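You operate a simulated robot arm through the tools that you are given. There is no shell and no other tool. Be economical: measure what you need, move in short steps, check, and stop when the job is done.

You run a simulated two-armed robot. Do the job below in one go: nothing can be reset, and whatever is moved stays where it is left.

TASK
Shut the stock cupboard door. Put two of the cup with yellow rims from the top of the mesh bench on the top of the tray bench. Pick up the cup with orange rim from the lower wall shelf by the green door with one hand, pass it to the other hand and put it on the top between the rack and the sink. The order is free. Set down upright: cup with yellow rim, cup with orange rim.

The check looks at the end state, three seconds after you hand in, the way a careful person would. Anything else that was tipped, shoved, dropped, spilled or broken makes it a failure.

THE ROBOT
Two 7-joint arms with two-finger parallel grippers on one trunk, on a base that drives. Base frame: it is fixed to the floor where the robot stands at the start and does not move with it; the origin is under the middle of the robot, x ahead of it, y to its left, z up. Lengths are in m, angles in rad, forces in N, time in s.
The left shoulder is at the start at [0.232, 0.171, 1.001], the right one opposite. Places, roughly: cup with orange rim [-7, -2.75, 1]; cup with yellow rim [1.25, -1.75, 1]; stock cupboard door [1, -0.3, 0.6]; top between the rack and the sink [-6.8, 1.3, 0.9]; top of the tray bench [0.3, 3.6, 0.8]. Payload 4.4 kg a hand.
Tool frame (each hand has its own): the origin (TCP) lies between the finger pads and is the grasp point; the fingertips stand 0.023 m ahead of it; z points along the fingers, y is the line along which they close. The gripper opens to 0.094 m. The fingers are 0.038 m wide and 0.01 m thick; the gripper's body (0.054 by 0.096 m) begins 0.039 m behind the TCP.
Orientation is told as [roll, pitch, yaw] about the base's x, y, z axes, in that order, counted from this pose: with the fingers straight down and closing along the base's y, the tool's x points along the base's -x, its y along +y and its z along -z.

THE INTERFACE
- The arms move only by the tool move_arm. It takes "left_rows", "right_rows" or both (then of equal length, played together; a hand with none holds still); each is a list of rows, each a list of 7 numbers: the gripper command, from -1 (fully open) to 1 (shut), values between in proportion, then the shift along the base's x, y, z in m, then the turn, a rotation vector about the base's x, y, z in rad. In form: [[fingers, tx, ty, tz, ax, ay, az], ...]. A call has 1 to 8 rows; each row is the pose to reach, as a shift and turn from the pose commanded when the call began. A row lasts 0.2 s, in which the tool goes at most 0.05 m and 0.15 rad; a call with a longer step from one row to the next is refused whole, and so is a gripper value outside its range. Where a pose cannot be reached the arm comes as near as it can. A force on the tool above 40 N (or 10 N above the force at the start of the call, whichever is more), or a blocked arm, ends the call early, and 0.2 s more pass. The fingers move at their own pace (about 0.072 m/s each) and stop on an object; they squeeze with about 27 N. The grip force told is the motor's: it shows also when the fingers shut on nothing. Time passes only in rows, and 0.2 s behind the last, so rows that repeat a pose let the fingers close. The reply holds the time, the measured pose of the TCP, the force on the tool along the base axes, the opening and the grip force, in the units named above and with some noise, with the torque about the TCP (base axes, N m) and any sound that the robot's microphone picked up.
- Cameras (640 x 400 px; columns grow to the right, rows downward): "scene" is now at [0.3829, 0.0031, 1.0911]; the picture's right is [-0.05, -1.00, 0.00], its down [-0.80, 0.04, -0.60] and it looks along [0.60, -0.03, -0.80] (base axes); focal length 214 px, centre (320, 200). "left" rides on the left gripper at [0.086, -0.016, -0.074] in its tool frame; the picture's right is [0.18, 0.98, 0.00], its down [-0.58, 0.11, -0.81] and it looks along [-0.79, 0.15, 0.59] (tool axes); focal length 243 px, centre (320, 200). "right" rides on the right gripper at [0.086, 0.016, -0.074] in its tool frame; the picture's right is [-0.18, 0.98, 0.00], its down [-0.58, -0.11, -0.81] and it looks along [-0.79, -0.15, 0.59] (tool axes); focal length 243 px, centre (320, 200). There is no depth. A picture from a camera that has moved, and an enlarged one, comes with that camera's place and axes in the base frame and with its lens. The place of the scene camera against the robot may be out by one fixed shift of up to 0.025 m in any direction.
- grab_frame(camera): a new picture of that camera. The clock stands still meanwhile.
- move_column(by): slides the trunk up (or, below 0, down) by that many m; the arms and the scene camera ride with it, the base frame stays. It gives what a move gives, with no picture.
- steer(legs): drives the robot by 1 to 6 legs, each [ahead, left, turn to the left] in m, m and rad, along the robot's own axes; the way and the turn of a leg run together, so that a leg with both is an arc; at most 1.5 m and 3.142 rad a leg. The arms and the cameras ride along, it lands a little off, and it stops where it bumps. It gives what a move gives.
- turn_head(pan, tilt): turns the head with the scene camera to pan (to the left, within 1.396 rad either way) and tilt (down, from -0.506 to 1.204), counted from straight ahead of the robot. It gives what a move gives.
- zoom(camera, box): a new picture of the part [left, top, right, bottom] of that camera's present view, enlarged. The clock stands still meanwhile.
- close_job(): hands the job in; it is judged then, once.

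Go step by step. Nothing tells you exact positions but the pictures and the camera data: compare them with the known pose of the tool, close in by small moves and look again before you grip or let go. The budget is 165 turns and 138 pictures, counting those below and the enlarged ones. Unless the task says otherwise, let go and move clear before handing in.

The tools are called after ">>>" by a JSON object that holds its "api" and its "payload". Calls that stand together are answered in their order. move_arm: Moves the arms, as the interface text tells. Its arguments: {"type":"object","properties":{"left_rows":{"type":"array","items":{"type":"array","items":{"type":"number"}}},"right_rows":{"type":"array","items":{"type":"array","items":{"type":"number"}}}},"required":[]} The other tools are called the same way: move_column (by) slides the trunk up or down; steer (legs) drives the base; turn_head (pan, tilt) turns the head that bears the scene camera; grab_frame (camera) takes a picture; zoom (camera, box) takes an enlarged picture of a part of a camera's view; close_job () hands the job in.

At the start:

```text
time_s: 0.0
left_ee_pos: [0.5492, 0.2687, 0.8309]
left_tool_rot: [0.0, -0.001, -0.002]
left_ft_force: [-0.2, -0.2, -0.1]
left_moment: [-0.03, 0.01, -0.01]
left_width: 0.0938
left_finger_force: 0.0
right_ee_pos: [0.5833, -0.2307, 0.7654]
right_tool_rot: [0.0, 0.002, 0.002]
right_ft_force: [0.5, 0.9, 0.2]
right_moment: [0.02, 0.01, 0.03]
right_width: 0.0939
right_finger_force: 0.1
trunk travel left (down, up): [-0.025, 0.363]
robot x, y, heading: [0.0013, -0.0003, 0.003]
head pan, tilt: [-0.045, 0.927]
```

scene: 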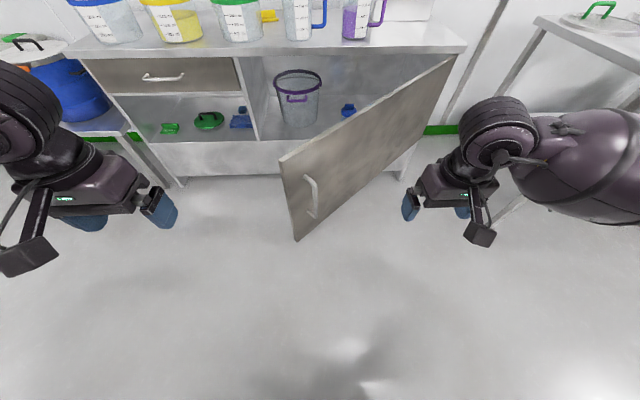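
right: 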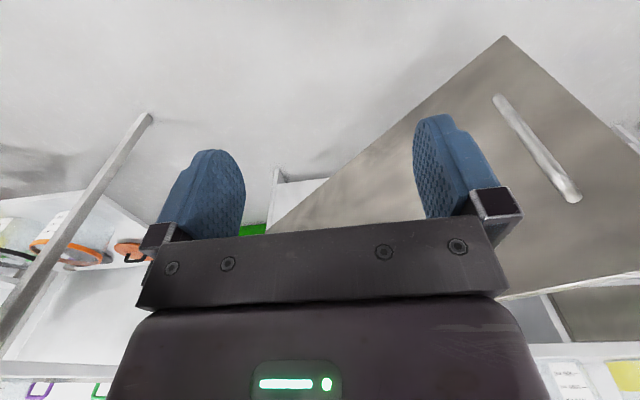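
left: 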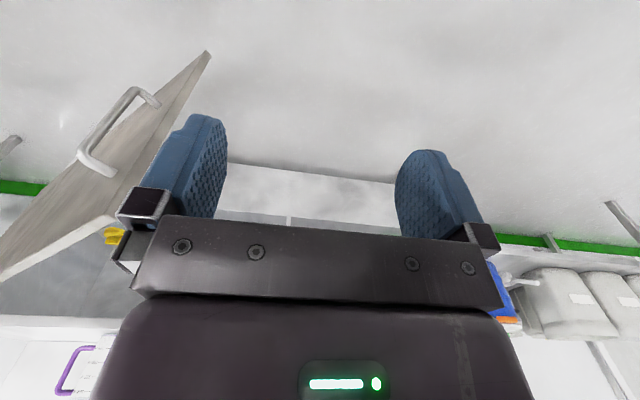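

The cupboard door ahead is open about 40°, with its hinge on the right near (1.32, -0.58) and its free edge near (0.76, 0.08). I'll point the right hand forward with its fingers shut and push the outer face closed.

>>> {"api": "move_arm", "payload": {"right_rows": [[1, 0, 0, 0, 0, -0.14, 0], [1, 0, 0, 0, 0, -0.28, 0], [1, -0.01, 0.02, -0.01, 0, -0.42, 0], [1, -0.02, 0.04, -0.02, 0, -0.56, 0], [1, -0.02, 0.06, -0.03, 0, -0.7, 0], [1, -0.02, 0.08, -0.04, 0, -0.84, 0], [1, -0.02, 0.1, -0.05, 0, -0.98, 0], [1, -0.02, 0.12, -0.06, 0, -1.12, 0]]}}

>>> {"api": "grab_frame", "payload": {"camera": "scene"}}

```text
time_s: 1.8
left_ee_pos: [0.5495, 0.2709, 0.8292]
left_tool_rot: [0.0, 0.002, 0.002]
left_ft_force: [0.0, 1.1, -0.7]
left_moment: [-0.08, 0.01, -0.03]
left_width: 0.0938
left_finger_force: 0.0
right_ee_pos: [0.5689, -0.1035, 0.7125]
right_tool_rot: [0.123, -0.637, -0.058]
right_ft_force: [0.4, 0.8, -0.8]
right_moment: [-0.04, 0.0, -0.07]
right_width: 0.0
right_finger_force: 26.8
right hand out of reach, approached as far as the arm can: row 3, 4, 5, 6, 7, 8
trunk travel left (down, up): [-0.025, 0.363]
robot x, y, heading: [0.0018, -0.0014, -0.003]
head pan, tilt: [-0.045, 0.927]
```

```text
134 pictures are left
camera scene: at [0.3842, 0.0062, 1.0905], right [-0.04, -1.0, 0.0], down [-0.8, 0.03, -0.6], along [0.6, -0.03, -0.8], focal length 214 px, centre (320, 200)
```

scene: 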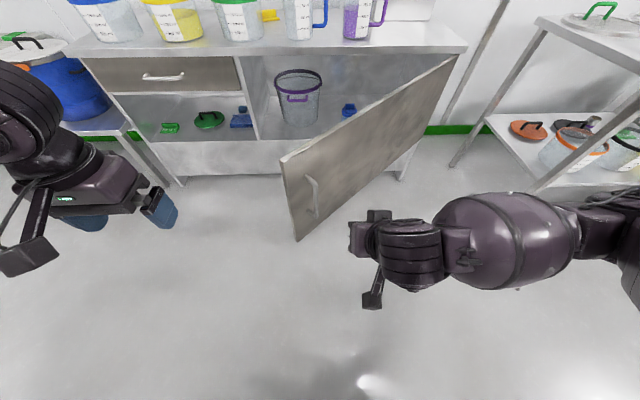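

The hand is too near the shoulder to point fully forward. I'll back the base off and extend the arm.

>>> {"api": "steer", "payload": {"legs": [[-0.35, 0, 0]]}}

>>> {"api": "move_arm", "payload": {"right_rows": [[1, 0.05, 0, -0.01, 0, 0, 0], [1, 0.1, 0, -0.02, 0, -0.1, 0], [1, 0.15, 0.0, -0.03, 0, -0.2, 0], [1, 0.19, 0.0, -0.04, 0, -0.3, 0], [1, 0.22, 0.0, -0.05, 0, -0.4, 0], [1, 0.25, 0.0, -0.06, 0, -0.5, 0], [1, 0.25, 0.0, -0.06, 0, -0.5, 0]]}}

>>> {"api": "grab_frame", "payload": {"camera": "scene"}}

```text
time_s: 4.1
left_ee_pos: [0.1981, 0.2705, 0.8316]
left_tool_rot: [0.0, -0.001, 0.006]
left_ft_force: [-0.2, 0.5, -0.3]
left_moment: [-0.02, 0.0, 0.02]
left_width: 0.0942
left_finger_force: 0.0
right_ee_pos: [0.2167, -0.1035, 0.7123]
right_tool_rot: [0.125, -0.64, -0.058]
right_ft_force: [0.2, 0.0, 0.2]
right_moment: [0.04, -0.02, -0.04]
right_width: 0.0001
right_finger_force: 27.2
trunk travel left (down, up): [-0.025, 0.363]
robot x, y, heading: [-0.3518, -0.0002, 0.002]
head pan, tilt: [-0.045, 0.927]
```

```text
refused: row 1 steps farther than a row can; nothing moved
```

```text
133 pictures are left
camera scene: at [0.0333, 0.004, 1.0912], right [-0.04, -1.0, 0.0], down [-0.8, 0.03, -0.6], along [0.6, -0.02, -0.8], focal length 214 px, centre (320, 200)
```

scene: 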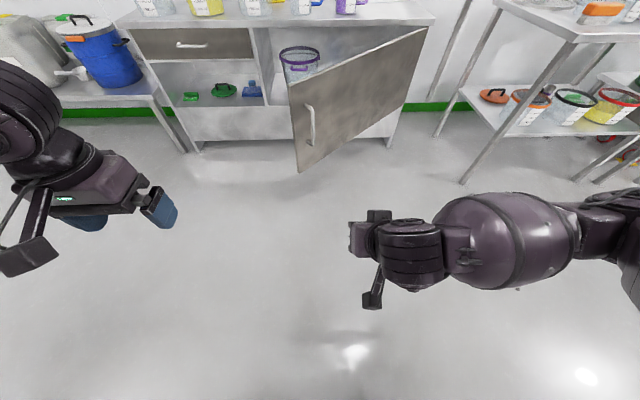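

The door's free edge is confirmed at about (0.75, 0.075), with its top at z 0.76. Now I'll extend the hand in smaller steps.

>>> {"api": "move_arm", "payload": {"right_rows": [[1, 0.045, 0, -0.01, 0, 0, 0], [1, 0.09, 0, -0.02, 0, -0.1, 0], [1, 0.135, 0.0, -0.03, 0, -0.2, 0], [1, 0.18, 0.0, -0.04, 0, -0.3, 0], [1, 0.22, 0.0, -0.05, 0, -0.4, 0], [1, 0.25, 0.0, -0.06, 0, -0.5, 0], [1, 0.28, 0.0, -0.06, 0, -0.6, 0], [1, 0.28, 0.0, -0.06, 0, -0.6, 0]]}}

>>> {"api": "grab_frame", "payload": {"camera": "scene"}}

```text
time_s: 5.9
left_ee_pos: [0.199, 0.2699, 0.8327]
left_tool_rot: [-0.002, 0.001, 0.006]
left_ft_force: [0.3, 0.8, -0.8]
left_moment: [0.03, -0.01, -0.04]
left_width: 0.0942
left_finger_force: 0.0
right_ee_pos: [0.5022, -0.0307, 0.6737]
right_tool_rot: [0.147, -1.217, -0.128]
right_ft_force: [-1.2, -0.1, -0.3]
right_moment: [-0.02, 0.02, 0.01]
right_width: 0.0
right_finger_force: 26.8
right hand out of reach, approached as far as the arm can: row 3, 4, 5, 6, 7, 8
trunk travel left (down, up): [-0.025, 0.363]
robot x, y, heading: [-0.3504, -0.0014, -0.0]
head pan, tilt: [-0.045, 0.927]
```

```text
132 pictures are left
camera scene: at [0.0337, 0.004, 1.0911], right [-0.04, -1.0, 0.0], down [-0.8, 0.03, -0.6], along [0.6, -0.02, -0.8], focal length 214 px, centre (320, 200)
```

scene: 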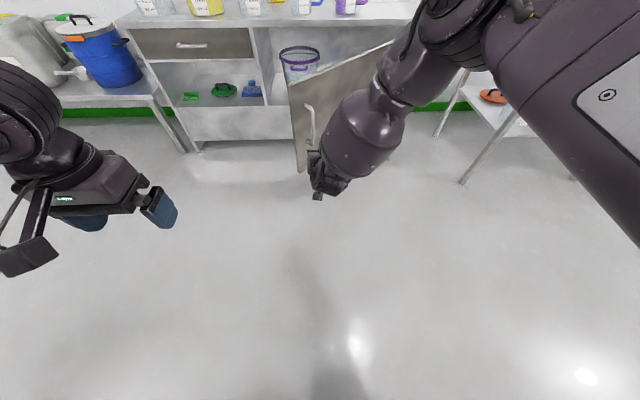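

The hand tip is at about (0.53, -0.03, 0.67), in front of the door and just right of the handle. I'll shift right a bit and drive forward to push.

>>> {"api": "steer", "payload": {"legs": [[0.0, -0.09, 0], [0.55, 0, 0]]}}

>>> {"api": "grab_frame", "payload": {"camera": "scene"}}

```text
time_s: 10.1
left_ee_pos: [0.7416, 0.1891, 0.8307]
left_tool_rot: [0.0, 0.0, 0.015]
left_ft_force: [-0.7, 0.9, -0.7]
left_moment: [-0.01, -0.03, 0.03]
left_width: 0.0939
left_finger_force: 0.1
right_ee_pos: [1.0485, -0.1105, 0.6726]
right_tool_rot: [0.15, -1.214, -0.118]
right_ft_force: [-0.5, -0.2, -0.4]
right_moment: [0.0, -0.04, 0.0]
right_width: 0.0
right_finger_force: 26.8
trunk travel left (down, up): [-0.025, 0.363]
robot x, y, heading: [0.1981, -0.0864, 0.016]
head pan, tilt: [-0.045, 0.927]
```

```text
131 pictures are left
camera scene: at [0.5799, -0.0788, 1.091], right [-0.03, -1.0, 0.0], down [-0.8, 0.03, -0.6], along [0.6, -0.02, -0.8], focal length 214 px, centre (320, 200)
```

scene: 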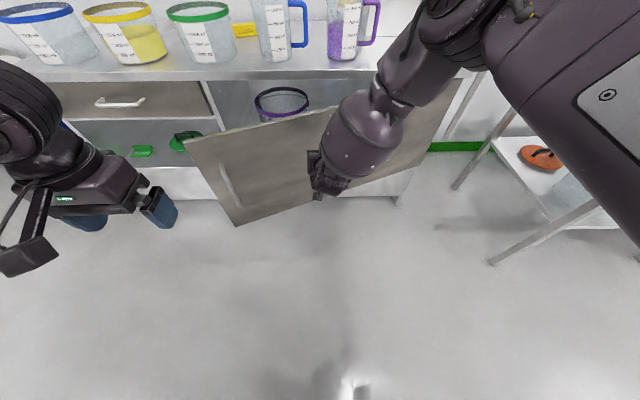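

The door is swinging closed as planned. I'll keep going.

>>> {"api": "steer", "payload": {"legs": [[0.17, 0, 0]]}}

>>> {"api": "grab_frame", "payload": {"camera": "scene"}}

```text
time_s: 11.5
left_ee_pos: [0.9114, 0.1889, 0.8303]
left_tool_rot: [-0.001, 0.001, 0.009]
left_ft_force: [0.3, 0.5, 0.3]
left_moment: [0.0, 0.0, 0.01]
left_width: 0.094
left_finger_force: 0.1
right_ee_pos: [1.2166, -0.1119, 0.6716]
right_tool_rot: [0.148, -1.214, -0.121]
right_ft_force: [0.2, 0.1, -0.1]
right_moment: [0.0, 0.02, 0.01]
right_width: 0.0001
right_finger_force: 27.0
trunk travel left (down, up): [-0.025, 0.363]
robot x, y, heading: [0.3658, -0.0811, 0.011]
head pan, tilt: [-0.045, 0.927]
```

```text
130 pictures are left
camera scene: at [0.7479, -0.0787, 1.0909], right [-0.04, -1.0, 0.0], down [-0.8, 0.03, -0.6], along [0.6, -0.02, -0.8], focal length 214 px, centre (320, 200)
```

scene: 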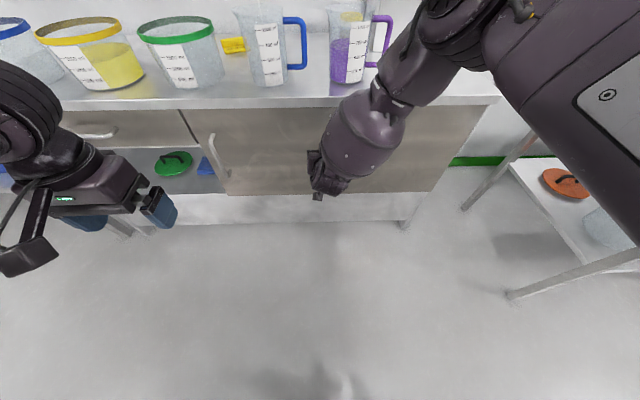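

The door is nearly shut, so I'll finish with small pushes.

>>> {"api": "move_arm", "payload": {"right_rows": [[1, 0.015, 0, 0, 0, 0, 0], [1, 0.03, 0, 0, 0, 0, 0], [1, 0.045, 0, 0, 0, 0, 0], [1, 0.06, 0, 0, 0, 0, 0], [1, 0.075, 0, 0, 0, 0, 0]]}}

>>> {"api": "grab_frame", "payload": {"camera": "scene"}}

```text
time_s: 12.7
left_ee_pos: [0.9096, 0.1866, 0.8329]
left_tool_rot: [-0.001, -0.002, 0.009]
left_ft_force: [0.6, -0.2, -0.4]
left_moment: [0.0, -0.03, -0.02]
left_width: 0.0936
left_finger_force: 0.1
right_ee_pos: [1.279, -0.1104, 0.6705]
right_tool_rot: [0.148, -1.207, -0.119]
right_ft_force: [-2.6, 0.8, -0.5]
right_moment: [0.03, -0.05, -0.04]
right_width: 0.0
right_finger_force: 26.7
trunk travel left (down, up): [-0.025, 0.363]
robot x, y, heading: [0.3636, -0.0839, 0.009]
head pan, tilt: [-0.045, 0.927]
stopped in row 5 (right hand): the force on the tool passed its limit at 46 N (the readings are from after the stop); the commanded pose is now the measured one
```

```text
129 pictures are left
camera scene: at [0.7458, -0.0791, 1.0917], right [-0.04, -1.0, 0.0], down [-0.8, 0.03, -0.6], along [0.6, -0.02, -0.8], focal length 214 px, centre (320, 200)
```

scene: 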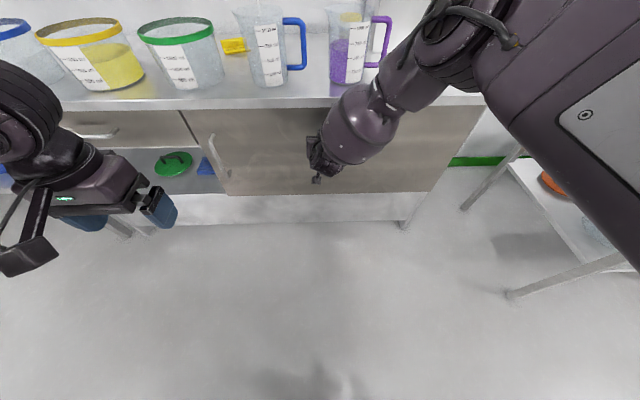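

The hand met firm resistance with the door at x≈1.30, so it looks closed. I'll back away and check.

>>> {"api": "steer", "payload": {"legs": [[-0.5, 0, 0]]}}

>>> {"api": "turn_head", "payload": {"pan": 0, "tilt": 0.6}}

>>> {"api": "grab_frame", "payload": {"camera": "scene"}}

```text
time_s: 15.7
left_ee_pos: [0.4014, 0.1837, 0.8311]
left_tool_rot: [-0.001, 0.002, 0.008]
left_ft_force: [1.2, -0.1, 0.1]
left_moment: [-0.03, -0.01, 0.0]
left_width: 0.094
left_finger_force: 0.1
right_ee_pos: [0.7717, -0.1138, 0.6695]
right_tool_rot: [0.147, -1.209, -0.119]
right_ft_force: [-1.1, 0.9, -0.9]
right_moment: [-0.02, 0.03, 0.01]
right_width: 0.0001
right_finger_force: 27.2
trunk travel left (down, up): [-0.025, 0.363]
robot x, y, heading: [-0.1461, -0.0868, 0.007]
head pan, tilt: [-0.045, 0.927]
```

```text
time_s: 16.5
left_ee_pos: [0.4008, 0.1837, 0.8316]
left_tool_rot: [0.0, -0.001, 0.009]
left_ft_force: [0.0, 0.5, -0.1]
left_moment: [-0.03, 0.05, 0.02]
left_width: 0.0937
left_finger_force: 0.0
right_ee_pos: [0.771, -0.1156, 0.6694]
right_tool_rot: [0.147, -1.208, -0.119]
right_ft_force: [-0.5, 0.3, 0.2]
right_moment: [-0.02, 0.03, 0.0]
right_width: 0.0001
right_finger_force: 26.8
trunk travel left (down, up): [-0.025, 0.363]
robot x, y, heading: [-0.1455, -0.0894, 0.007]
head pan, tilt: [0.0, 0.6]
```

```text
128 pictures are left
camera scene: at [0.2524, -0.0794, 1.1177], right [0.01, -1.0, 0.0], down [-0.57, 0.0, -0.82], along [0.82, 0.01, -0.57], focal length 214 px, centre (320, 200)
```

scene: 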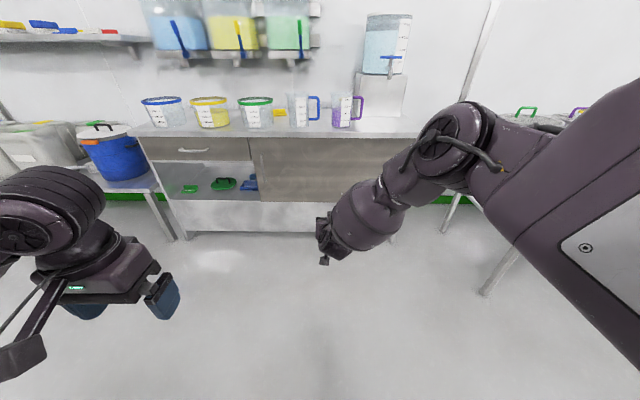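

The door is shut and flush. Now I'll bring the right arm back to tool-down and pull it in before driving to the mesh bench.

>>> {"api": "move_arm", "payload": {"right_rows": [[1, -0.02, -0.02, 0.01, -0.007, 0.148, 0.002], [1, -0.06, -0.04, 0.02, -0.014, 0.296, 0.004], [1, -0.1, -0.06, 0.03, -0.021, 0.444, 0.006], [1, -0.14, -0.08, 0.04, -0.028, 0.592, 0.008], [1, -0.18, -0.1, 0.05, -0.035, 0.74, 0.01], [0, -0.22, -0.12, 0.06, -0.042, 0.888, 0.012], [-1, -0.26, -0.14, 0.07, -0.049, 1.036, 0.013], [-1, -0.3, -0.16, 0.08, -0.056, 1.184, 0.015]]}}

>>> {"api": "turn_head", "payload": {"pan": -0.9, "tilt": 0.4}}

>>> {"api": "grab_frame", "payload": {"camera": "scene"}}

```text
time_s: 18.3
left_ee_pos: [0.4007, 0.1828, 0.8315]
left_tool_rot: [-0.001, 0.0, 0.008]
left_ft_force: [0.0, 0.1, 0.3]
left_moment: [0.01, 0.02, -0.01]
left_width: 0.0936
left_finger_force: 0.1
right_ee_pos: [0.4723, -0.2758, 0.7506]
right_tool_rot: [0.0, -0.024, 0.003]
right_ft_force: [0.4, -0.1, 0.7]
right_moment: [-0.01, -0.04, 0.04]
right_width: 0.0938
right_finger_force: 0.0
trunk travel left (down, up): [-0.025, 0.363]
robot x, y, heading: [-0.1475, -0.0898, 0.01]
head pan, tilt: [0.0, 0.6]
```

```text
time_s: 19.5
left_ee_pos: [0.4012, 0.1843, 0.8306]
left_tool_rot: [0.0, -0.001, 0.009]
left_ft_force: [0.2, 0.4, 0.3]
left_moment: [0.0, -0.02, 0.01]
left_width: 0.0938
left_finger_force: 0.1
right_ee_pos: [0.4724, -0.2745, 0.7489]
right_tool_rot: [0.001, -0.028, -0.001]
right_ft_force: [0.1, -0.5, 0.1]
right_moment: [-0.01, -0.01, 0.02]
right_width: 0.0938
right_finger_force: 0.0
trunk travel left (down, up): [-0.025, 0.363]
robot x, y, heading: [-0.1446, -0.0889, 0.006]
head pan, tilt: [-0.901, 0.4]
```

```text
127 pictures are left
camera scene: at [0.2223, -0.1522, 1.136], right [-0.78, -0.63, 0.0], down [-0.24, 0.3, -0.92], along [0.58, -0.72, -0.39], focal length 214 px, centre (320, 200)
```

scene: 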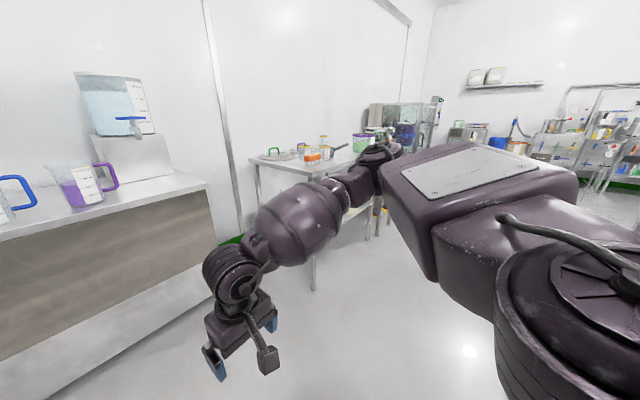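

The mesh bench is to my right against the same wall. I'll strafe right and look at it.

>>> {"api": "steer", "payload": {"legs": [[0, -1.3, 0]]}}

>>> {"api": "turn_head", "payload": {"pan": -0.2, "tilt": 0.45}}

>>> {"api": "grab_frame", "payload": {"camera": "scene"}}

```text
time_s: 31.1
left_ee_pos: [0.4142, -1.1139, 0.8295]
left_tool_rot: [0.0, 0.001, 0.012]
left_ft_force: [-0.4, -0.5, -0.4]
left_moment: [-0.01, 0.04, 0.01]
left_width: 0.0942
left_finger_force: 0.2
right_ee_pos: [0.4869, -1.573, 0.7498]
right_tool_rot: [0.003, -0.027, 0.002]
right_ft_force: [-0.1, -0.3, -1.0]
right_moment: [0.0, 0.02, -0.01]
right_width: 0.094
right_finger_force: 0.1
trunk travel left (down, up): [-0.025, 0.363]
robot x, y, heading: [-0.1347, -1.3938, 0.011]
head pan, tilt: [-0.901, 0.4]
```

```text
time_s: 32.2
left_ee_pos: [0.4138, -1.1142, 0.8301]
left_tool_rot: [0.001, -0.002, 0.013]
left_ft_force: [-0.2, -0.6, -0.2]
left_moment: [0.02, 0.0, -0.01]
left_width: 0.094
left_finger_force: 0.0
right_ee_pos: [0.4857, -1.5739, 0.7508]
right_tool_rot: [0.0, -0.025, 0.004]
right_ft_force: [0.1, 0.0, 0.8]
right_moment: [0.0, -0.03, -0.01]
right_width: 0.0942
right_finger_force: 0.1
trunk travel left (down, up): [-0.025, 0.363]
robot x, y, heading: [-0.1307, -1.3896, 0.014]
head pan, tilt: [-0.201, 0.45]
```

```text
126 pictures are left
camera scene: at [0.2675, -1.3972, 1.1313], right [-0.19, -0.98, 0.0], down [-0.43, 0.08, -0.9], along [0.88, -0.17, -0.44], focal length 214 px, centre (320, 200)
```

scene: 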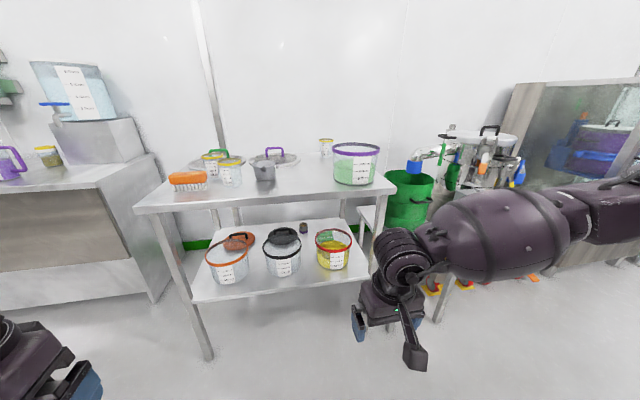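

>>> {"api": "zoom", "payload": {"camera": "scene", "box": [130, 120, 410, 295]}}

```text
2.29 times, centred on (270, 208) of scene
camera zoom: at [0.2675, -1.3972, 1.1313], right [-0.19, -0.98, 0.0], down [-0.43, 0.08, -0.9], along [0.88, -0.17, -0.44], focal length 490 px, centre (434, 183)
```

zoom: 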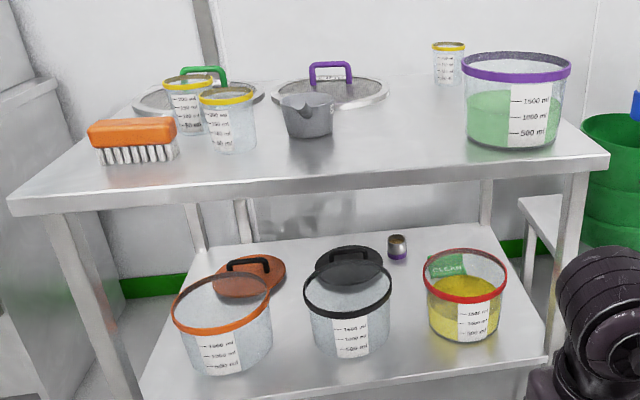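

The bench top is at about z 0.87. It holds three yellow-rimmed cups: front-left near (0.94, -1.24), one behind it near (1.04, -1.17), and one back-right near (1.25, -1.61). I'll raise the trunk and hands, approach, and look down on them.

>>> {"api": "move_column", "payload": {"by": 0.2}}

>>> {"api": "move_arm", "payload": {"right_rows": [[-1, 0, 0, 0.045, 0, 0, 0], [-1, 0, 0, 0.09, 0, 0.025, 0], [-1, 0, 0, 0.13, 0, 0.025, 0]], "left_rows": [[-1, 0, 0, 0.03, 0, 0, 0], [-1, 0, 0, 0.05, 0, 0, 0], [-1, 0, 0, 0.05, 0, 0, 0]]}}

>>> {"api": "steer", "payload": {"legs": [[0.3, 0, 0]]}}

>>> {"api": "turn_head", "payload": {"pan": 0.0, "tilt": 0.7}}

>>> {"api": "grab_frame", "payload": {"camera": "scene"}}

```text
time_s: 34.4
left_ee_pos: [0.4139, -1.1145, 1.0295]
left_tool_rot: [-0.001, 0.002, 0.012]
left_ft_force: [-0.2, -0.1, 0.4]
left_moment: [-0.01, 0.02, 0.01]
left_width: 0.0938
left_finger_force: 0.0
right_ee_pos: [0.486, -1.5731, 0.9481]
right_tool_rot: [0.001, -0.025, 0.003]
right_ft_force: [-0.9, -0.2, -0.1]
right_moment: [0.01, -0.02, 0.0]
right_width: 0.0942
right_finger_force: 0.0
trunk travel left (down, up): [-0.225, 0.163]
robot x, y, heading: [-0.1336, -1.3901, 0.011]
head pan, tilt: [-0.201, 0.45]
```

```text
time_s: 35.1
left_ee_pos: [0.4119, -1.1156, 1.0812]
left_tool_rot: [0.0, 0.001, 0.012]
left_ft_force: [-0.5, 0.0, 0.6]
left_moment: [0.01, 0.0, 0.02]
left_width: 0.0938
left_finger_force: 0.1
right_ee_pos: [0.4826, -1.5737, 1.0784]
right_tool_rot: [0.0, -0.002, 0.004]
right_ft_force: [-0.4, -0.4, 0.1]
right_moment: [-0.02, -0.01, 0.03]
right_width: 0.0942
right_finger_force: 0.0
trunk travel left (down, up): [-0.225, 0.163]
robot x, y, heading: [-0.1323, -1.3891, 0.013]
head pan, tilt: [-0.201, 0.45]
```

```text
time_s: 37.2
left_ee_pos: [0.7197, -1.109, 1.0801]
left_tool_rot: [-0.002, 0.001, 0.015]
left_ft_force: [0.1, 0.2, -0.2]
left_moment: [0.01, 0.03, 0.02]
left_width: 0.0942
left_finger_force: 0.1
right_ee_pos: [0.792, -1.5666, 1.0768]
right_tool_rot: [0.002, 0.0, 0.008]
right_ft_force: [-0.7, -0.1, -0.6]
right_moment: [0.01, 0.02, 0.01]
right_width: 0.0939
right_finger_force: 0.1
trunk travel left (down, up): [-0.225, 0.163]
robot x, y, heading: [0.1805, -1.386, 0.016]
head pan, tilt: [-0.201, 0.45]
```

```text
time_s: 38.0
left_ee_pos: [0.7186, -1.1091, 1.0805]
left_tool_rot: [0.001, 0.001, 0.017]
left_ft_force: [-0.5, 0.0, -0.1]
left_moment: [0.0, 0.01, 0.03]
left_width: 0.094
left_finger_force: 0.0
right_ee_pos: [0.7916, -1.5664, 1.0784]
right_tool_rot: [0.001, -0.002, 0.007]
right_ft_force: [-0.7, 0.0, 0.5]
right_moment: [0.01, 0.0, -0.02]
right_width: 0.0945
right_finger_force: 0.0
trunk travel left (down, up): [-0.225, 0.163]
robot x, y, heading: [0.1728, -1.3891, 0.017]
head pan, tilt: [0.0, 0.7]
```

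```text
124 pictures are left
camera scene: at [0.3847, -1.376, 1.3482], right [0.02, -1.0, 0.0], down [-0.64, -0.01, -0.77], along [0.77, 0.01, -0.64], focal length 214 px, centre (320, 200)
```

scene: 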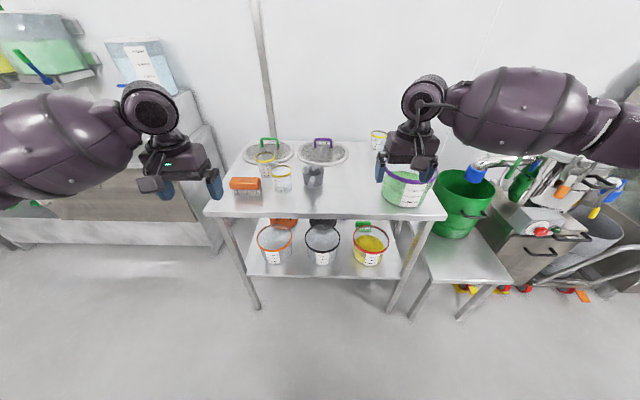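

From two views the bench top is at z≈0.81 with its front edge at x≈0.945. The front cup is near (1.10, -1.21) and the rear one near (1.21, -1.11). I'll drive closer and check with the left wrist camera.

>>> {"api": "steer", "payload": {"legs": [[0.17, 0, 0]]}}

>>> {"api": "move_arm", "payload": {"left_rows": [[-1, 0.03, -0.03, 0, 0, 0, 0], [-1, 0.06, -0.06, 0, 0, 0, 0], [-1, 0.09, -0.09, 0.0, 0, 0, 0], [-1, 0.1, -0.1, 0, 0, 0, 0]]}}

>>> {"api": "grab_frame", "payload": {"camera": "left"}}

>>> {"api": "grab_frame", "payload": {"camera": "scene"}}

```text
time_s: 39.5
left_ee_pos: [0.887, -1.1065, 1.0812]
left_tool_rot: [0.001, 0.001, 0.014]
left_ft_force: [0.1, -0.4, -0.7]
left_moment: [0.02, 0.0, -0.04]
left_width: 0.0941
left_finger_force: 0.1
right_ee_pos: [0.959, -1.5652, 1.0767]
right_tool_rot: [0.002, 0.0, 0.006]
right_ft_force: [0.6, 0.4, 0.4]
right_moment: [0.03, 0.04, -0.02]
right_width: 0.0942
right_finger_force: 0.1
trunk travel left (down, up): [-0.225, 0.163]
robot x, y, heading: [0.3436, -1.3836, 0.018]
head pan, tilt: [0.0, 0.7]
```

```text
time_s: 40.5
left_ee_pos: [0.985, -1.2065, 1.0797]
left_tool_rot: [0.0, -0.001, 0.015]
left_ft_force: [0.1, -0.8, 0.0]
left_moment: [-0.01, -0.03, 0.04]
left_width: 0.0941
left_finger_force: 0.1
right_ee_pos: [0.9585, -1.5661, 1.0779]
right_tool_rot: [0.001, -0.003, 0.006]
right_ft_force: [0.1, -0.8, 0.1]
right_moment: [0.01, -0.01, 0.02]
right_width: 0.0938
right_finger_force: 0.2
trunk travel left (down, up): [-0.225, 0.163]
robot x, y, heading: [0.3445, -1.3832, 0.014]
head pan, tilt: [0.0, 0.7]
```

```text
123 pictures are left
camera left: at [0.8987, -1.2255, 1.1528], right [-0.2, 0.98, 0.0], down [0.58, 0.12, 0.81], along [0.79, 0.16, -0.59], focal length 243 px, centre (320, 200)
```

left: 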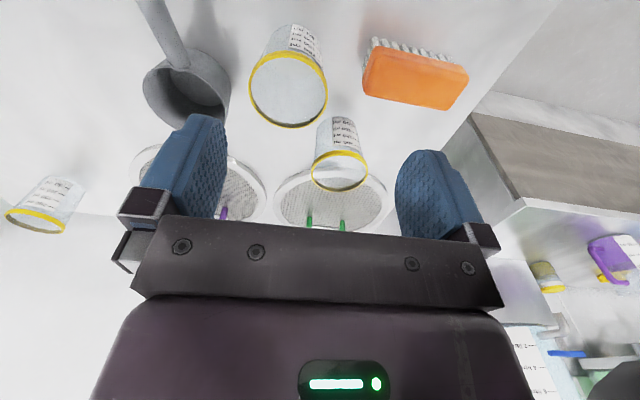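

```text
122 pictures are left
camera scene: at [0.5517, -1.3736, 1.3482], right [0.01, -1.0, 0.0], down [-0.64, -0.01, -0.77], along [0.76, 0.01, -0.64], focal length 214 px, centre (320, 200)
```

scene: 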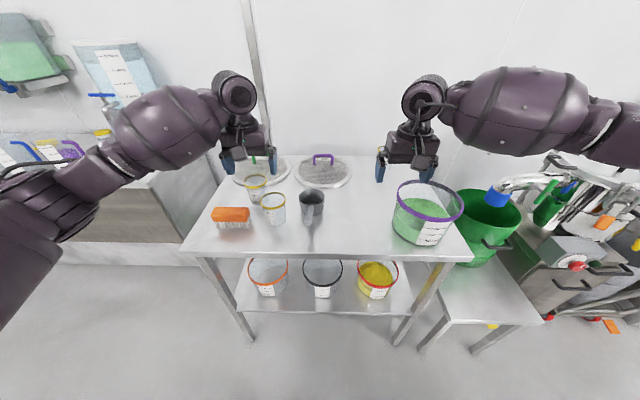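

Wrist and scene views disagree somewhat on the cup's height, so I'll lower the hand a little and use the wrist camera alone for parallax.

>>> {"api": "move_arm", "payload": {"left_rows": [[-1, -0.02, -0.01, -0.025, 0, 0, 0], [-1, -0.04, -0.023, -0.05, 0, 0, 0], [-1, -0.04, -0.023, -0.05, 0, 0, 0]]}}

>>> {"api": "grab_frame", "payload": {"camera": "left"}}

```text
time_s: 41.2
left_ee_pos: [0.9446, -1.231, 1.0282]
left_tool_rot: [-0.001, -0.002, 0.014]
left_ft_force: [0.3, 1.3, 0.0]
left_moment: [0.02, 0.02, 0.03]
left_width: 0.0939
left_finger_force: 0.1
right_ee_pos: [0.9574, -1.5654, 1.0779]
right_tool_rot: [0.001, -0.001, 0.006]
right_ft_force: [-0.3, -0.5, -0.2]
right_moment: [0.01, -0.03, 0.02]
right_width: 0.0942
right_finger_force: 0.1
trunk travel left (down, up): [-0.225, 0.163]
robot x, y, heading: [0.3391, -1.3825, 0.017]
head pan, tilt: [0.0, 0.7]
```

```text
121 pictures are left
camera left: at [0.8586, -1.2491, 1.102], right [-0.2, 0.98, 0.0], down [0.58, 0.12, 0.81], along [0.79, 0.16, -0.59], focal length 243 px, centre (320, 200)
```

left: 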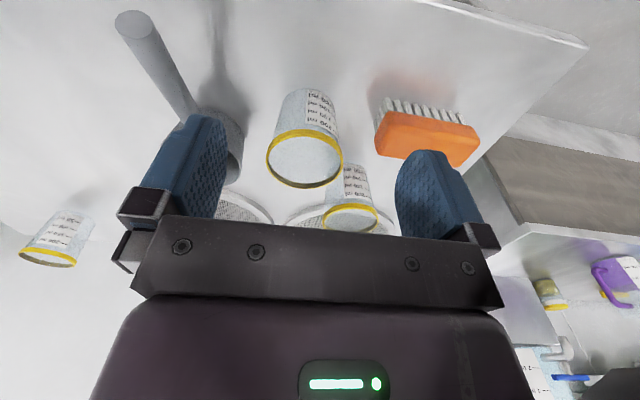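

The wrist parallax is consistent: front cup rim at (1.034, -1.230, 0.921), about 0.08 wide, and second cup at (1.136, -1.150). I'll turn the left hand by -20° so the fingers clear the grey mug, then position it above the cup.

>>> {"api": "move_arm", "payload": {"left_rows": [[-1, 0.03, 0, 0, 0, 0, -0.12], [-1, 0.06, 0, 0, 0, 0, -0.24], [-1, 0.089, 0.001, -0.02, 0, 0, -0.36], [-1, 0.089, 0.001, -0.04, 0, 0, -0.36], [-1, 0.089, 0.001, -0.05, 0, 0, -0.36]]}}

>>> {"api": "grab_frame", "payload": {"camera": "left"}}

>>> {"api": "zoom", "payload": {"camera": "scene", "box": [180, 120, 400, 260]}}

```text
time_s: 42.5
left_ee_pos: [1.0349, -1.2302, 0.9805]
left_tool_rot: [0.001, 0.0, -0.346]
left_ft_force: [-0.8, 0.2, -0.3]
left_moment: [-0.01, -0.03, -0.01]
left_width: 0.0942
left_finger_force: 0.0
right_ee_pos: [0.9594, -1.5674, 1.0768]
right_tool_rot: [0.001, -0.002, 0.006]
right_ft_force: [0.0, 0.5, -0.2]
right_moment: [0.03, 0.04, -0.02]
right_width: 0.0942
right_finger_force: 0.0
trunk travel left (down, up): [-0.225, 0.163]
robot x, y, heading: [0.3413, -1.3817, 0.014]
head pan, tilt: [0.0, 0.7]
```

```text
120 pictures are left
camera left: at [0.9492, -1.2161, 1.0547], right [0.16, 0.99, 0.0], down [0.58, -0.1, 0.81], along [0.8, -0.13, -0.59], focal length 243 px, centre (320, 200)
```

left: 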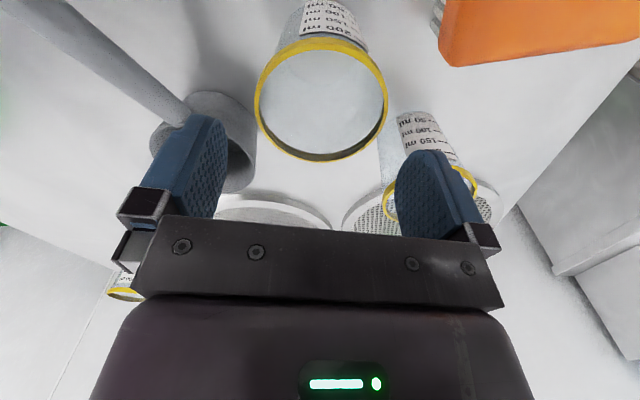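

```text
2.86 times, centred on (290, 190) of scene
camera zoom: at [0.5521, -1.3739, 1.348], right [0.01, -1.0, 0.0], down [-0.64, -0.01, -0.76], along [0.76, 0.01, -0.64], focal length 613 px, centre (406, 229)
```

zoom: 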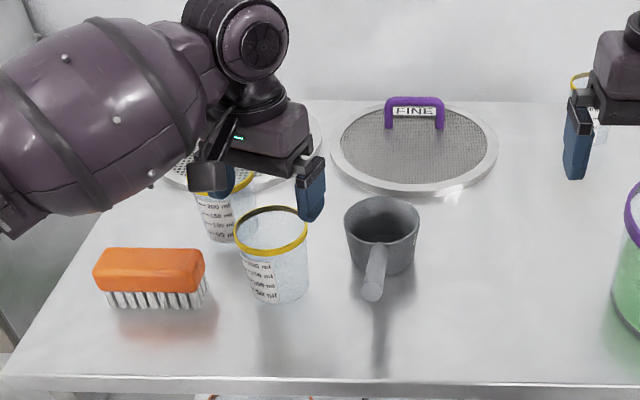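

Wrist view agrees with the rim at (1.031, -1.2285, 0.92), centred between the fingers. Descending and gripping.

>>> {"api": "move_arm", "payload": {"left_rows": [[-1, -0.003, 0.001, -0.03, 0, 0, 0], [-1, -0.003, 0.001, -0.055, 0, 0, 0], [-1, -0.003, 0.001, -0.075, 0, 0, 0], [-1, -0.003, 0.001, -0.075, 0, 0, 0]]}}

>>> {"api": "grab_frame", "payload": {"camera": "left"}}

```text
time_s: 43.5
left_ee_pos: [1.0328, -1.228, 0.9077]
left_tool_rot: [0.0, 0.0, -0.347]
left_ft_force: [0.3, 0.4, -0.2]
left_moment: [0.02, 0.01, 0.0]
left_width: 0.0937
left_finger_force: 0.1
right_ee_pos: [0.9587, -1.5659, 1.0781]
right_tool_rot: [0.002, -0.002, 0.005]
right_ft_force: [0.3, 0.6, 0.1]
right_moment: [-0.01, 0.01, 0.03]
right_width: 0.0938
right_finger_force: 0.0
trunk travel left (down, up): [-0.225, 0.163]
robot x, y, heading: [0.3399, -1.3834, 0.017]
head pan, tilt: [0.0, 0.7]
```

```text
118 pictures are left
camera left: at [0.9453, -1.2139, 0.9804], right [0.16, 0.99, 0.0], down [0.58, -0.09, 0.81], along [0.8, -0.13, -0.59], focal length 243 px, centre (320, 200)
```

left: 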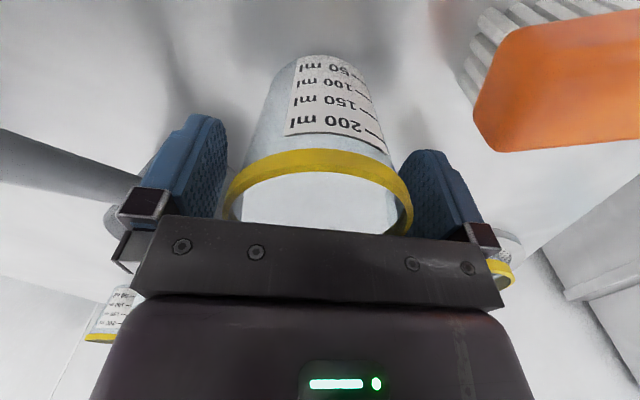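

The fingers straddle the cup. Closing, then lifting.

>>> {"api": "move_arm", "payload": {"left_rows": [[0, 0, 0, 0, 0, 0, 0], [0.6, 0, 0, 0, 0, 0, 0], [1, 0, 0, 0, 0, 0, 0], [1, 0, 0, 0, 0, 0, 0], [1, 0, 0, 0.03, 0, 0, 0], [1, 0, 0, 0.07, 0, 0, 0], [1, 0, 0, 0.11, 0, 0, 0], [1, 0, 0, 0.15, 0, 0, 0]]}}

>>> {"api": "grab_frame", "payload": {"camera": "left"}}

>>> {"api": "grab_frame", "payload": {"camera": "scene"}}

```text
time_s: 45.2
left_ee_pos: [1.032, -1.2286, 1.0571]
left_tool_rot: [-0.001, 0.0, -0.345]
left_ft_force: [0.4, -0.4, -0.6]
left_moment: [0.03, -0.03, 0.05]
left_width: 0.0733
left_finger_force: 26.9
right_ee_pos: [0.9582, -1.5659, 1.0789]
right_tool_rot: [0.0, 0.0, 0.004]
right_ft_force: [-0.4, 0.2, -0.1]
right_moment: [0.0, -0.06, 0.01]
right_width: 0.094
right_finger_force: 0.0
trunk travel left (down, up): [-0.225, 0.163]
robot x, y, heading: [0.3404, -1.3831, 0.015]
head pan, tilt: [0.0, 0.7]
```

```text
117 pictures are left
camera left: at [0.9444, -1.215, 1.1286], right [0.16, 0.99, 0.0], down [0.58, -0.09, 0.81], along [0.8, -0.13, -0.59], focal length 243 px, centre (320, 200)
```

left: 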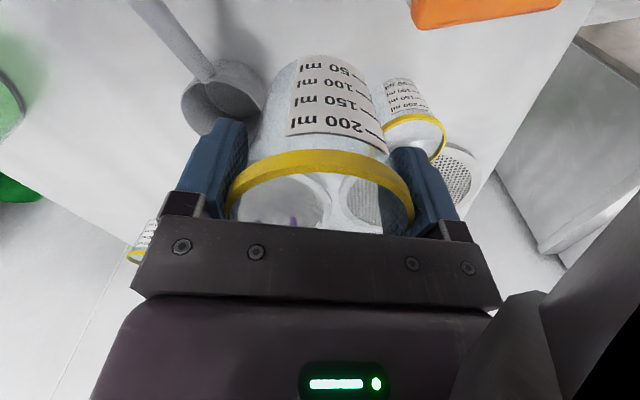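

```text
116 pictures are left
camera scene: at [0.5512, -1.3738, 1.3483], right [0.01, -1.0, 0.0], down [-0.64, -0.01, -0.77], along [0.77, 0.01, -0.64], focal length 214 px, centre (320, 200)
```

scene: 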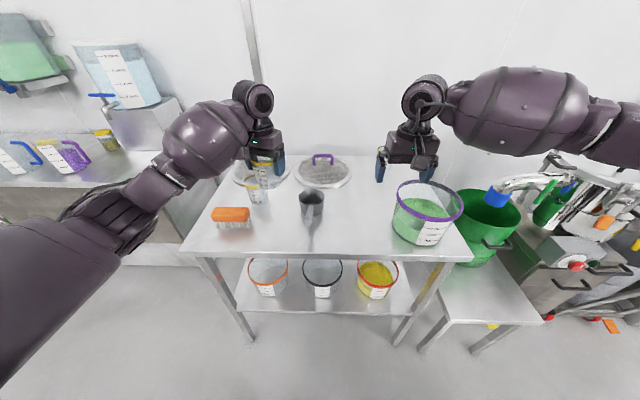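

The cup is held (0.073 m opening). I'll pull the left hand in, strafe left, and take the second cup with the right hand.

>>> {"api": "move_arm", "payload": {"left_rows": [[1, -0.04, 0.02, 0, 0, 0, 0.05], [1, -0.08, 0.04, 0.01, 0, 0, 0.1], [1, -0.12, 0.06, 0.01, 0, 0, 0.15], [1, -0.16, 0.08, 0.02, 0, 0, 0.2], [1, -0.2, 0.1, 0.02, 0, 0, 0.25]]}}

>>> {"api": "steer", "payload": {"legs": [[0, 0.45, 0]]}}

>>> {"api": "grab_frame", "payload": {"camera": "right"}}

>>> {"api": "grab_frame", "payload": {"camera": "scene"}}

```text
time_s: 46.5
left_ee_pos: [0.8311, -1.1267, 1.0786]
left_tool_rot: [-0.001, -0.003, -0.097]
left_ft_force: [-0.1, -0.2, -0.1]
left_moment: [0.01, -0.02, 0.01]
left_width: 0.0729
left_finger_force: 26.9
right_ee_pos: [0.9586, -1.5632, 1.0788]
right_tool_rot: [0.0, -0.002, 0.006]
right_ft_force: [-0.1, 0.2, 0.2]
right_moment: [-0.03, -0.01, -0.03]
right_width: 0.0939
right_finger_force: 0.0
trunk travel left (down, up): [-0.225, 0.163]
robot x, y, heading: [0.3398, -1.3835, 0.008]
head pan, tilt: [0.0, 0.7]
```

```text
time_s: 50.9
left_ee_pos: [0.8244, -0.6766, 1.0768]
left_tool_rot: [-0.001, 0.001, -0.092]
left_ft_force: [0.8, 0.3, -0.7]
left_moment: [-0.02, 0.01, 0.0]
left_width: 0.0731
left_finger_force: 27.2
right_ee_pos: [0.9517, -1.116, 1.0769]
right_tool_rot: [0.001, 0.0, 0.01]
right_ft_force: [0.2, 1.2, 0.0]
right_moment: [-0.03, -0.02, 0.0]
right_width: 0.0938
right_finger_force: 0.2
trunk travel left (down, up): [-0.225, 0.163]
robot x, y, heading: [0.3354, -0.9359, 0.016]
head pan, tilt: [0.0, 0.7]
```

```text
115 pictures are left
camera right: at [0.865, -1.0987, 1.1516], right [0.18, 0.98, 0.0], down [0.58, -0.1, 0.81], along [0.79, -0.14, -0.59], focal length 243 px, centre (320, 200)
```

right: 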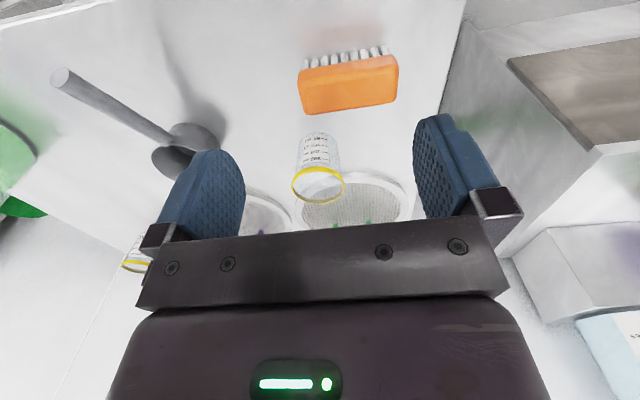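

```text
114 pictures are left
camera scene: at [0.5449, -0.9238, 1.3481], right [0.02, -1.0, 0.0], down [-0.64, -0.01, -0.76], along [0.76, 0.01, -0.64], focal length 214 px, centre (320, 200)
```

scene: 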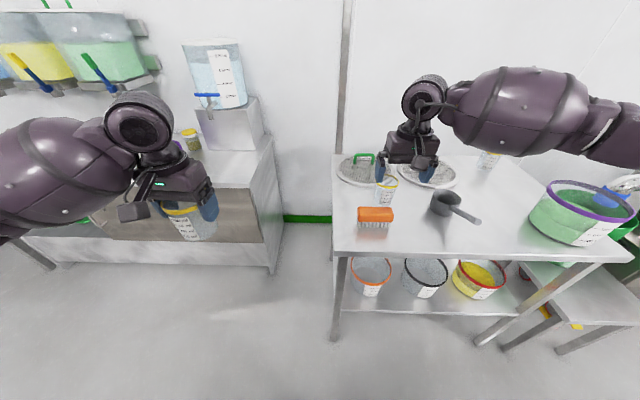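

Second cup rim reconfirmed at (1.136, -1.150, 0.921). Moving the right hand above it.

>>> {"api": "move_arm", "payload": {"right_rows": [[-1, 0.045, -0.01, 0, 0, 0, 0], [-1, 0.09, -0.02, 0, 0, 0, 0], [-1, 0.135, -0.03, 0.0, 0, 0, 0], [-1, 0.18, -0.033, -0.02, 0, 0, 0], [-1, 0.184, -0.034, -0.06, 0, 0, 0], [-1, 0.184, -0.034, -0.095, 0, 0, 0], [-1, 0.184, -0.034, -0.095, 0, 0, 0]]}}

>>> {"api": "grab_frame", "payload": {"camera": "right"}}

```text
time_s: 52.5
left_ee_pos: [0.8246, -0.6786, 1.0774]
left_tool_rot: [0.0, 0.002, -0.091]
left_ft_force: [0.5, -0.4, -0.3]
left_moment: [0.0, 0.02, 0.0]
left_width: 0.073
left_finger_force: 27.0
right_ee_pos: [1.1364, -1.1498, 0.9831]
right_tool_rot: [0.003, -0.002, 0.008]
right_ft_force: [-1.2, -0.1, 0.1]
right_moment: [0.04, -0.03, 0.01]
right_width: 0.0939
right_finger_force: 0.1
trunk travel left (down, up): [-0.225, 0.163]
robot x, y, heading: [0.3336, -0.9322, 0.017]
head pan, tilt: [0.0, 0.7]
```

```text
113 pictures are left
camera right: at [1.0491, -1.1337, 1.0566], right [0.18, 0.98, 0.0], down [0.58, -0.1, 0.81], along [0.8, -0.14, -0.59], focal length 243 px, centre (320, 200)
```

right: 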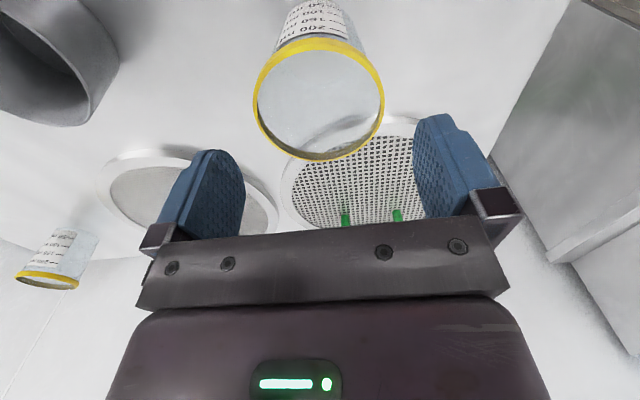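

Rim centre is at (1.131, -1.149). Descending, gripping and lifting.

>>> {"api": "move_arm", "payload": {"right_rows": [[-1, -0.004, 0.001, -0.03, 0, 0, 0], [-1, -0.004, 0.001, -0.055, 0, 0, 0], [-1, -0.004, 0.001, -0.076, 0, 0, 0], [-1, -0.004, 0.001, -0.076, 0, 0, 0]]}}

>>> {"api": "move_arm", "payload": {"right_rows": [[0, 0, 0, 0, 0, 0, 0], [0.6, 0, 0, 0, 0, 0, 0], [1, 0, 0, 0, 0, 0, 0], [1, 0, 0, 0, 0, 0, 0], [1, 0, 0, 0.03, 0, 0, 0], [1, 0, 0, 0.07, 0, 0, 0], [1, 0, 0, 0.11, 0, 0, 0], [1, 0, 0, 0.15, 0, 0, 0]]}}

>>> {"api": "grab_frame", "payload": {"camera": "scene"}}

```text
time_s: 53.5
left_ee_pos: [0.8256, -0.6775, 1.0768]
left_tool_rot: [0.002, -0.001, -0.092]
left_ft_force: [0.1, 0.8, 0.7]
left_moment: [0.0, 0.01, 0.01]
left_width: 0.0731
left_finger_force: 27.6
right_ee_pos: [1.1312, -1.1487, 0.9073]
right_tool_rot: [0.002, -0.003, 0.009]
right_ft_force: [-0.3, 0.5, -0.6]
right_moment: [0.0, -0.01, 0.02]
right_width: 0.0941
right_finger_force: 0.1
trunk travel left (down, up): [-0.225, 0.163]
robot x, y, heading: [0.3368, -0.9336, 0.017]
head pan, tilt: [0.0, 0.7]
```

```text
time_s: 55.3
left_ee_pos: [0.8237, -0.6763, 1.0775]
left_tool_rot: [0.0, -0.001, -0.093]
left_ft_force: [-0.3, 0.3, -0.9]
left_moment: [0.01, -0.06, 0.0]
left_width: 0.0733
left_finger_force: 26.9
right_ee_pos: [1.1302, -1.1478, 1.0583]
right_tool_rot: [0.002, -0.001, 0.008]
right_ft_force: [-0.2, -0.9, 0.0]
right_moment: [-0.02, -0.01, 0.02]
right_width: 0.0736
right_finger_force: 27.5
trunk travel left (down, up): [-0.225, 0.163]
robot x, y, heading: [0.3356, -0.9343, 0.017]
head pan, tilt: [0.0, 0.7]
```

```text
112 pictures are left
camera scene: at [0.544, -0.9238, 1.3483], right [0.02, -1.0, 0.0], down [-0.64, -0.01, -0.77], along [0.77, 0.01, -0.64], focal length 214 px, centre (320, 200)
```

scene: 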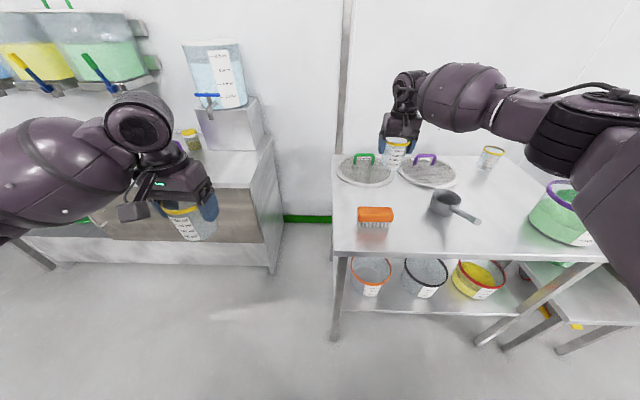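

Both cups are held. I'll retract the right hand, back away, turn left and look for the tray bench.

>>> {"api": "move_arm", "payload": {"right_rows": [[1, -0.04, 0, 0, 0, 0, 0], [1, -0.08, 0, 0.01, 0, 0, 0], [1, -0.12, 0, 0.01, 0, 0, 0], [1, -0.16, 0, 0.02, 0, 0, 0], [1, -0.2, 0, 0.02, 0, 0, 0], [1, -0.24, 0, 0.02, 0, 0, 0], [1, -0.28, 0, 0.02, 0, 0, 0]]}}

>>> {"api": "steer", "payload": {"legs": [[-0.9, 0, 0], [0, 0, 1.2]]}}

>>> {"api": "turn_head", "payload": {"pan": 0, "tilt": 0.3}}

>>> {"api": "grab_frame", "payload": {"camera": "scene"}}

```text
time_s: 56.9
left_ee_pos: [0.8247, -0.6779, 1.078]
left_tool_rot: [0.0, 0.001, -0.093]
left_ft_force: [0.2, 0.2, -0.1]
left_moment: [0.01, -0.02, 0.02]
left_width: 0.073
left_finger_force: 26.5
right_ee_pos: [0.8526, -1.1461, 1.0788]
right_tool_rot: [0.001, -0.002, 0.006]
right_ft_force: [-1.1, 0.0, -0.4]
right_moment: [-0.01, 0.0, 0.0]
right_width: 0.0736
right_finger_force: 27.3
trunk travel left (down, up): [-0.225, 0.163]
robot x, y, heading: [0.3387, -0.9305, 0.016]
head pan, tilt: [0.0, 0.7]
```

```text
time_s: 62.9
left_ee_pos: [-0.1869, -0.5246, 1.0768]
left_tool_rot: [0.001, 0.0, 0.287]
left_ft_force: [-0.1, -0.3, -0.7]
left_moment: [0.0, -0.03, -0.03]
left_width: 0.073
left_finger_force: 26.6
right_ee_pos: [0.0129, -0.9519, 1.0771]
right_tool_rot: [0.002, -0.003, 0.387]
right_ft_force: [-0.6, 0.1, -0.3]
right_moment: [-0.03, -0.04, -0.02]
right_width: 0.0734
right_finger_force: 26.9
trunk travel left (down, up): [-0.225, 0.163]
robot x, y, heading: [-0.5453, -0.9459, 0.398]
head pan, tilt: [0.0, 0.7]
stopped in leg 2: the robot was blocked; the commanded pose is now the measured one
```

```text
time_s: 63.8
left_ee_pos: [-0.1864, -0.5264, 1.0773]
left_tool_rot: [0.0, 0.0, 0.285]
left_ft_force: [-0.5, 0.1, -0.9]
left_moment: [0.0, 0.0, 0.01]
left_width: 0.073
left_finger_force: 26.8
right_ee_pos: [0.0139, -0.9523, 1.0771]
right_tool_rot: [-0.001, -0.001, 0.388]
right_ft_force: [0.0, 0.3, -1.1]
right_moment: [0.03, -0.03, 0.01]
right_width: 0.0734
right_finger_force: 27.2
trunk travel left (down, up): [-0.225, 0.163]
robot x, y, heading: [-0.5452, -0.9502, 0.391]
head pan, tilt: [0.0, 0.3]
```

```text
111 pictures are left
camera scene: at [-0.3436, -0.8621, 1.3841], right [0.39, -0.92, 0.0], down [-0.27, -0.11, -0.95], along [0.88, 0.37, -0.3], focal length 214 px, centre (320, 200)
```

scene: 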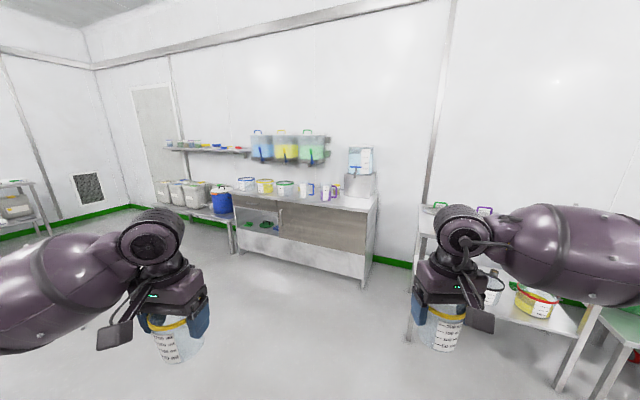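

The turn was blocked by something, so I'll look left and right before moving.

>>> {"api": "turn_head", "payload": {"pan": 1.39, "tilt": 0.5}}

>>> {"api": "grab_frame", "payload": {"camera": "scene"}}

>>> {"api": "turn_head", "payload": {"pan": -1.39, "tilt": 0.5}}

>>> {"api": "grab_frame", "payload": {"camera": "scene"}}

```text
time_s: 65.3
left_ee_pos: [-0.1873, -0.5261, 1.0774]
left_tool_rot: [0.001, 0.001, 0.287]
left_ft_force: [-0.2, 0.1, 0.0]
left_moment: [0.0, 0.01, -0.02]
left_width: 0.0732
left_finger_force: 26.9
right_ee_pos: [0.0138, -0.9532, 1.0762]
right_tool_rot: [0.001, 0.0, 0.389]
right_ft_force: [0.1, -0.1, 0.2]
right_moment: [0.02, 0.0, -0.01]
right_width: 0.0736
right_finger_force: 27.0
trunk travel left (down, up): [-0.225, 0.163]
robot x, y, heading: [-0.547, -0.9485, 0.401]
head pan, tilt: [1.389, 0.499]
```

```text
110 pictures are left
camera scene: at [-0.4491, -0.8092, 1.3658], right [0.98, 0.21, 0.0], down [0.1, -0.47, -0.88], along [-0.19, 0.86, -0.48], focal length 214 px, centre (320, 200)
```

scene: 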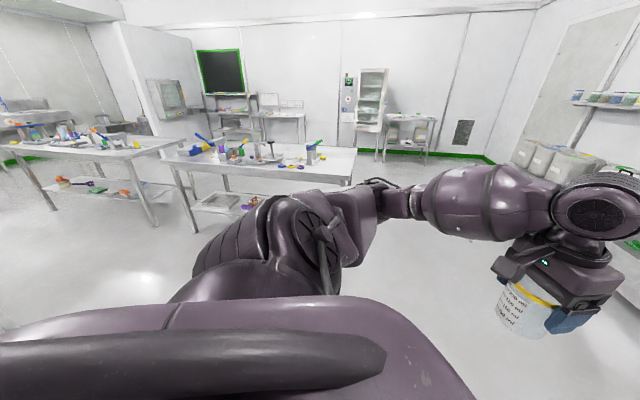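

```text
time_s: 67.8
left_ee_pos: [-0.186, -0.5265, 1.0764]
left_tool_rot: [-0.001, 0.0, 0.287]
left_ft_force: [0.2, -0.2, 0.0]
left_moment: [0.04, -0.01, 0.02]
left_width: 0.0729
left_finger_force: 26.7
right_ee_pos: [0.0131, -0.9524, 1.0768]
right_tool_rot: [-0.001, 0.0, 0.388]
right_ft_force: [0.1, -0.3, 0.6]
right_moment: [-0.02, 0.02, 0.02]
right_width: 0.0733
right_finger_force: 26.8
trunk travel left (down, up): [-0.225, 0.163]
robot x, y, heading: [-0.5454, -0.946, 0.394]
head pan, tilt: [-1.389, 0.499]
```

```text
109 pictures are left
camera scene: at [-0.38, -0.9743, 1.3658], right [-0.84, -0.55, 0.0], down [-0.26, 0.4, -0.88], along [0.48, -0.73, -0.48], focal length 214 px, centre (320, 200)
```

scene: 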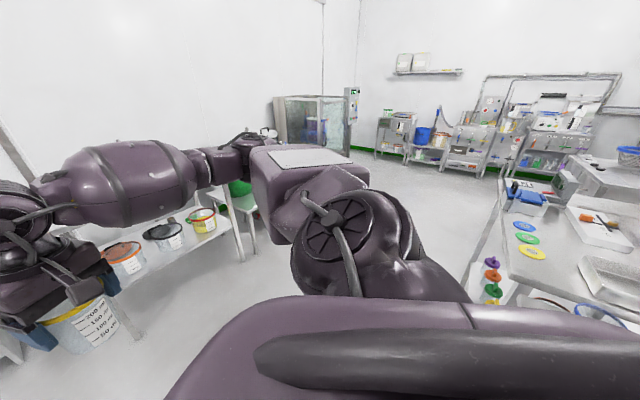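

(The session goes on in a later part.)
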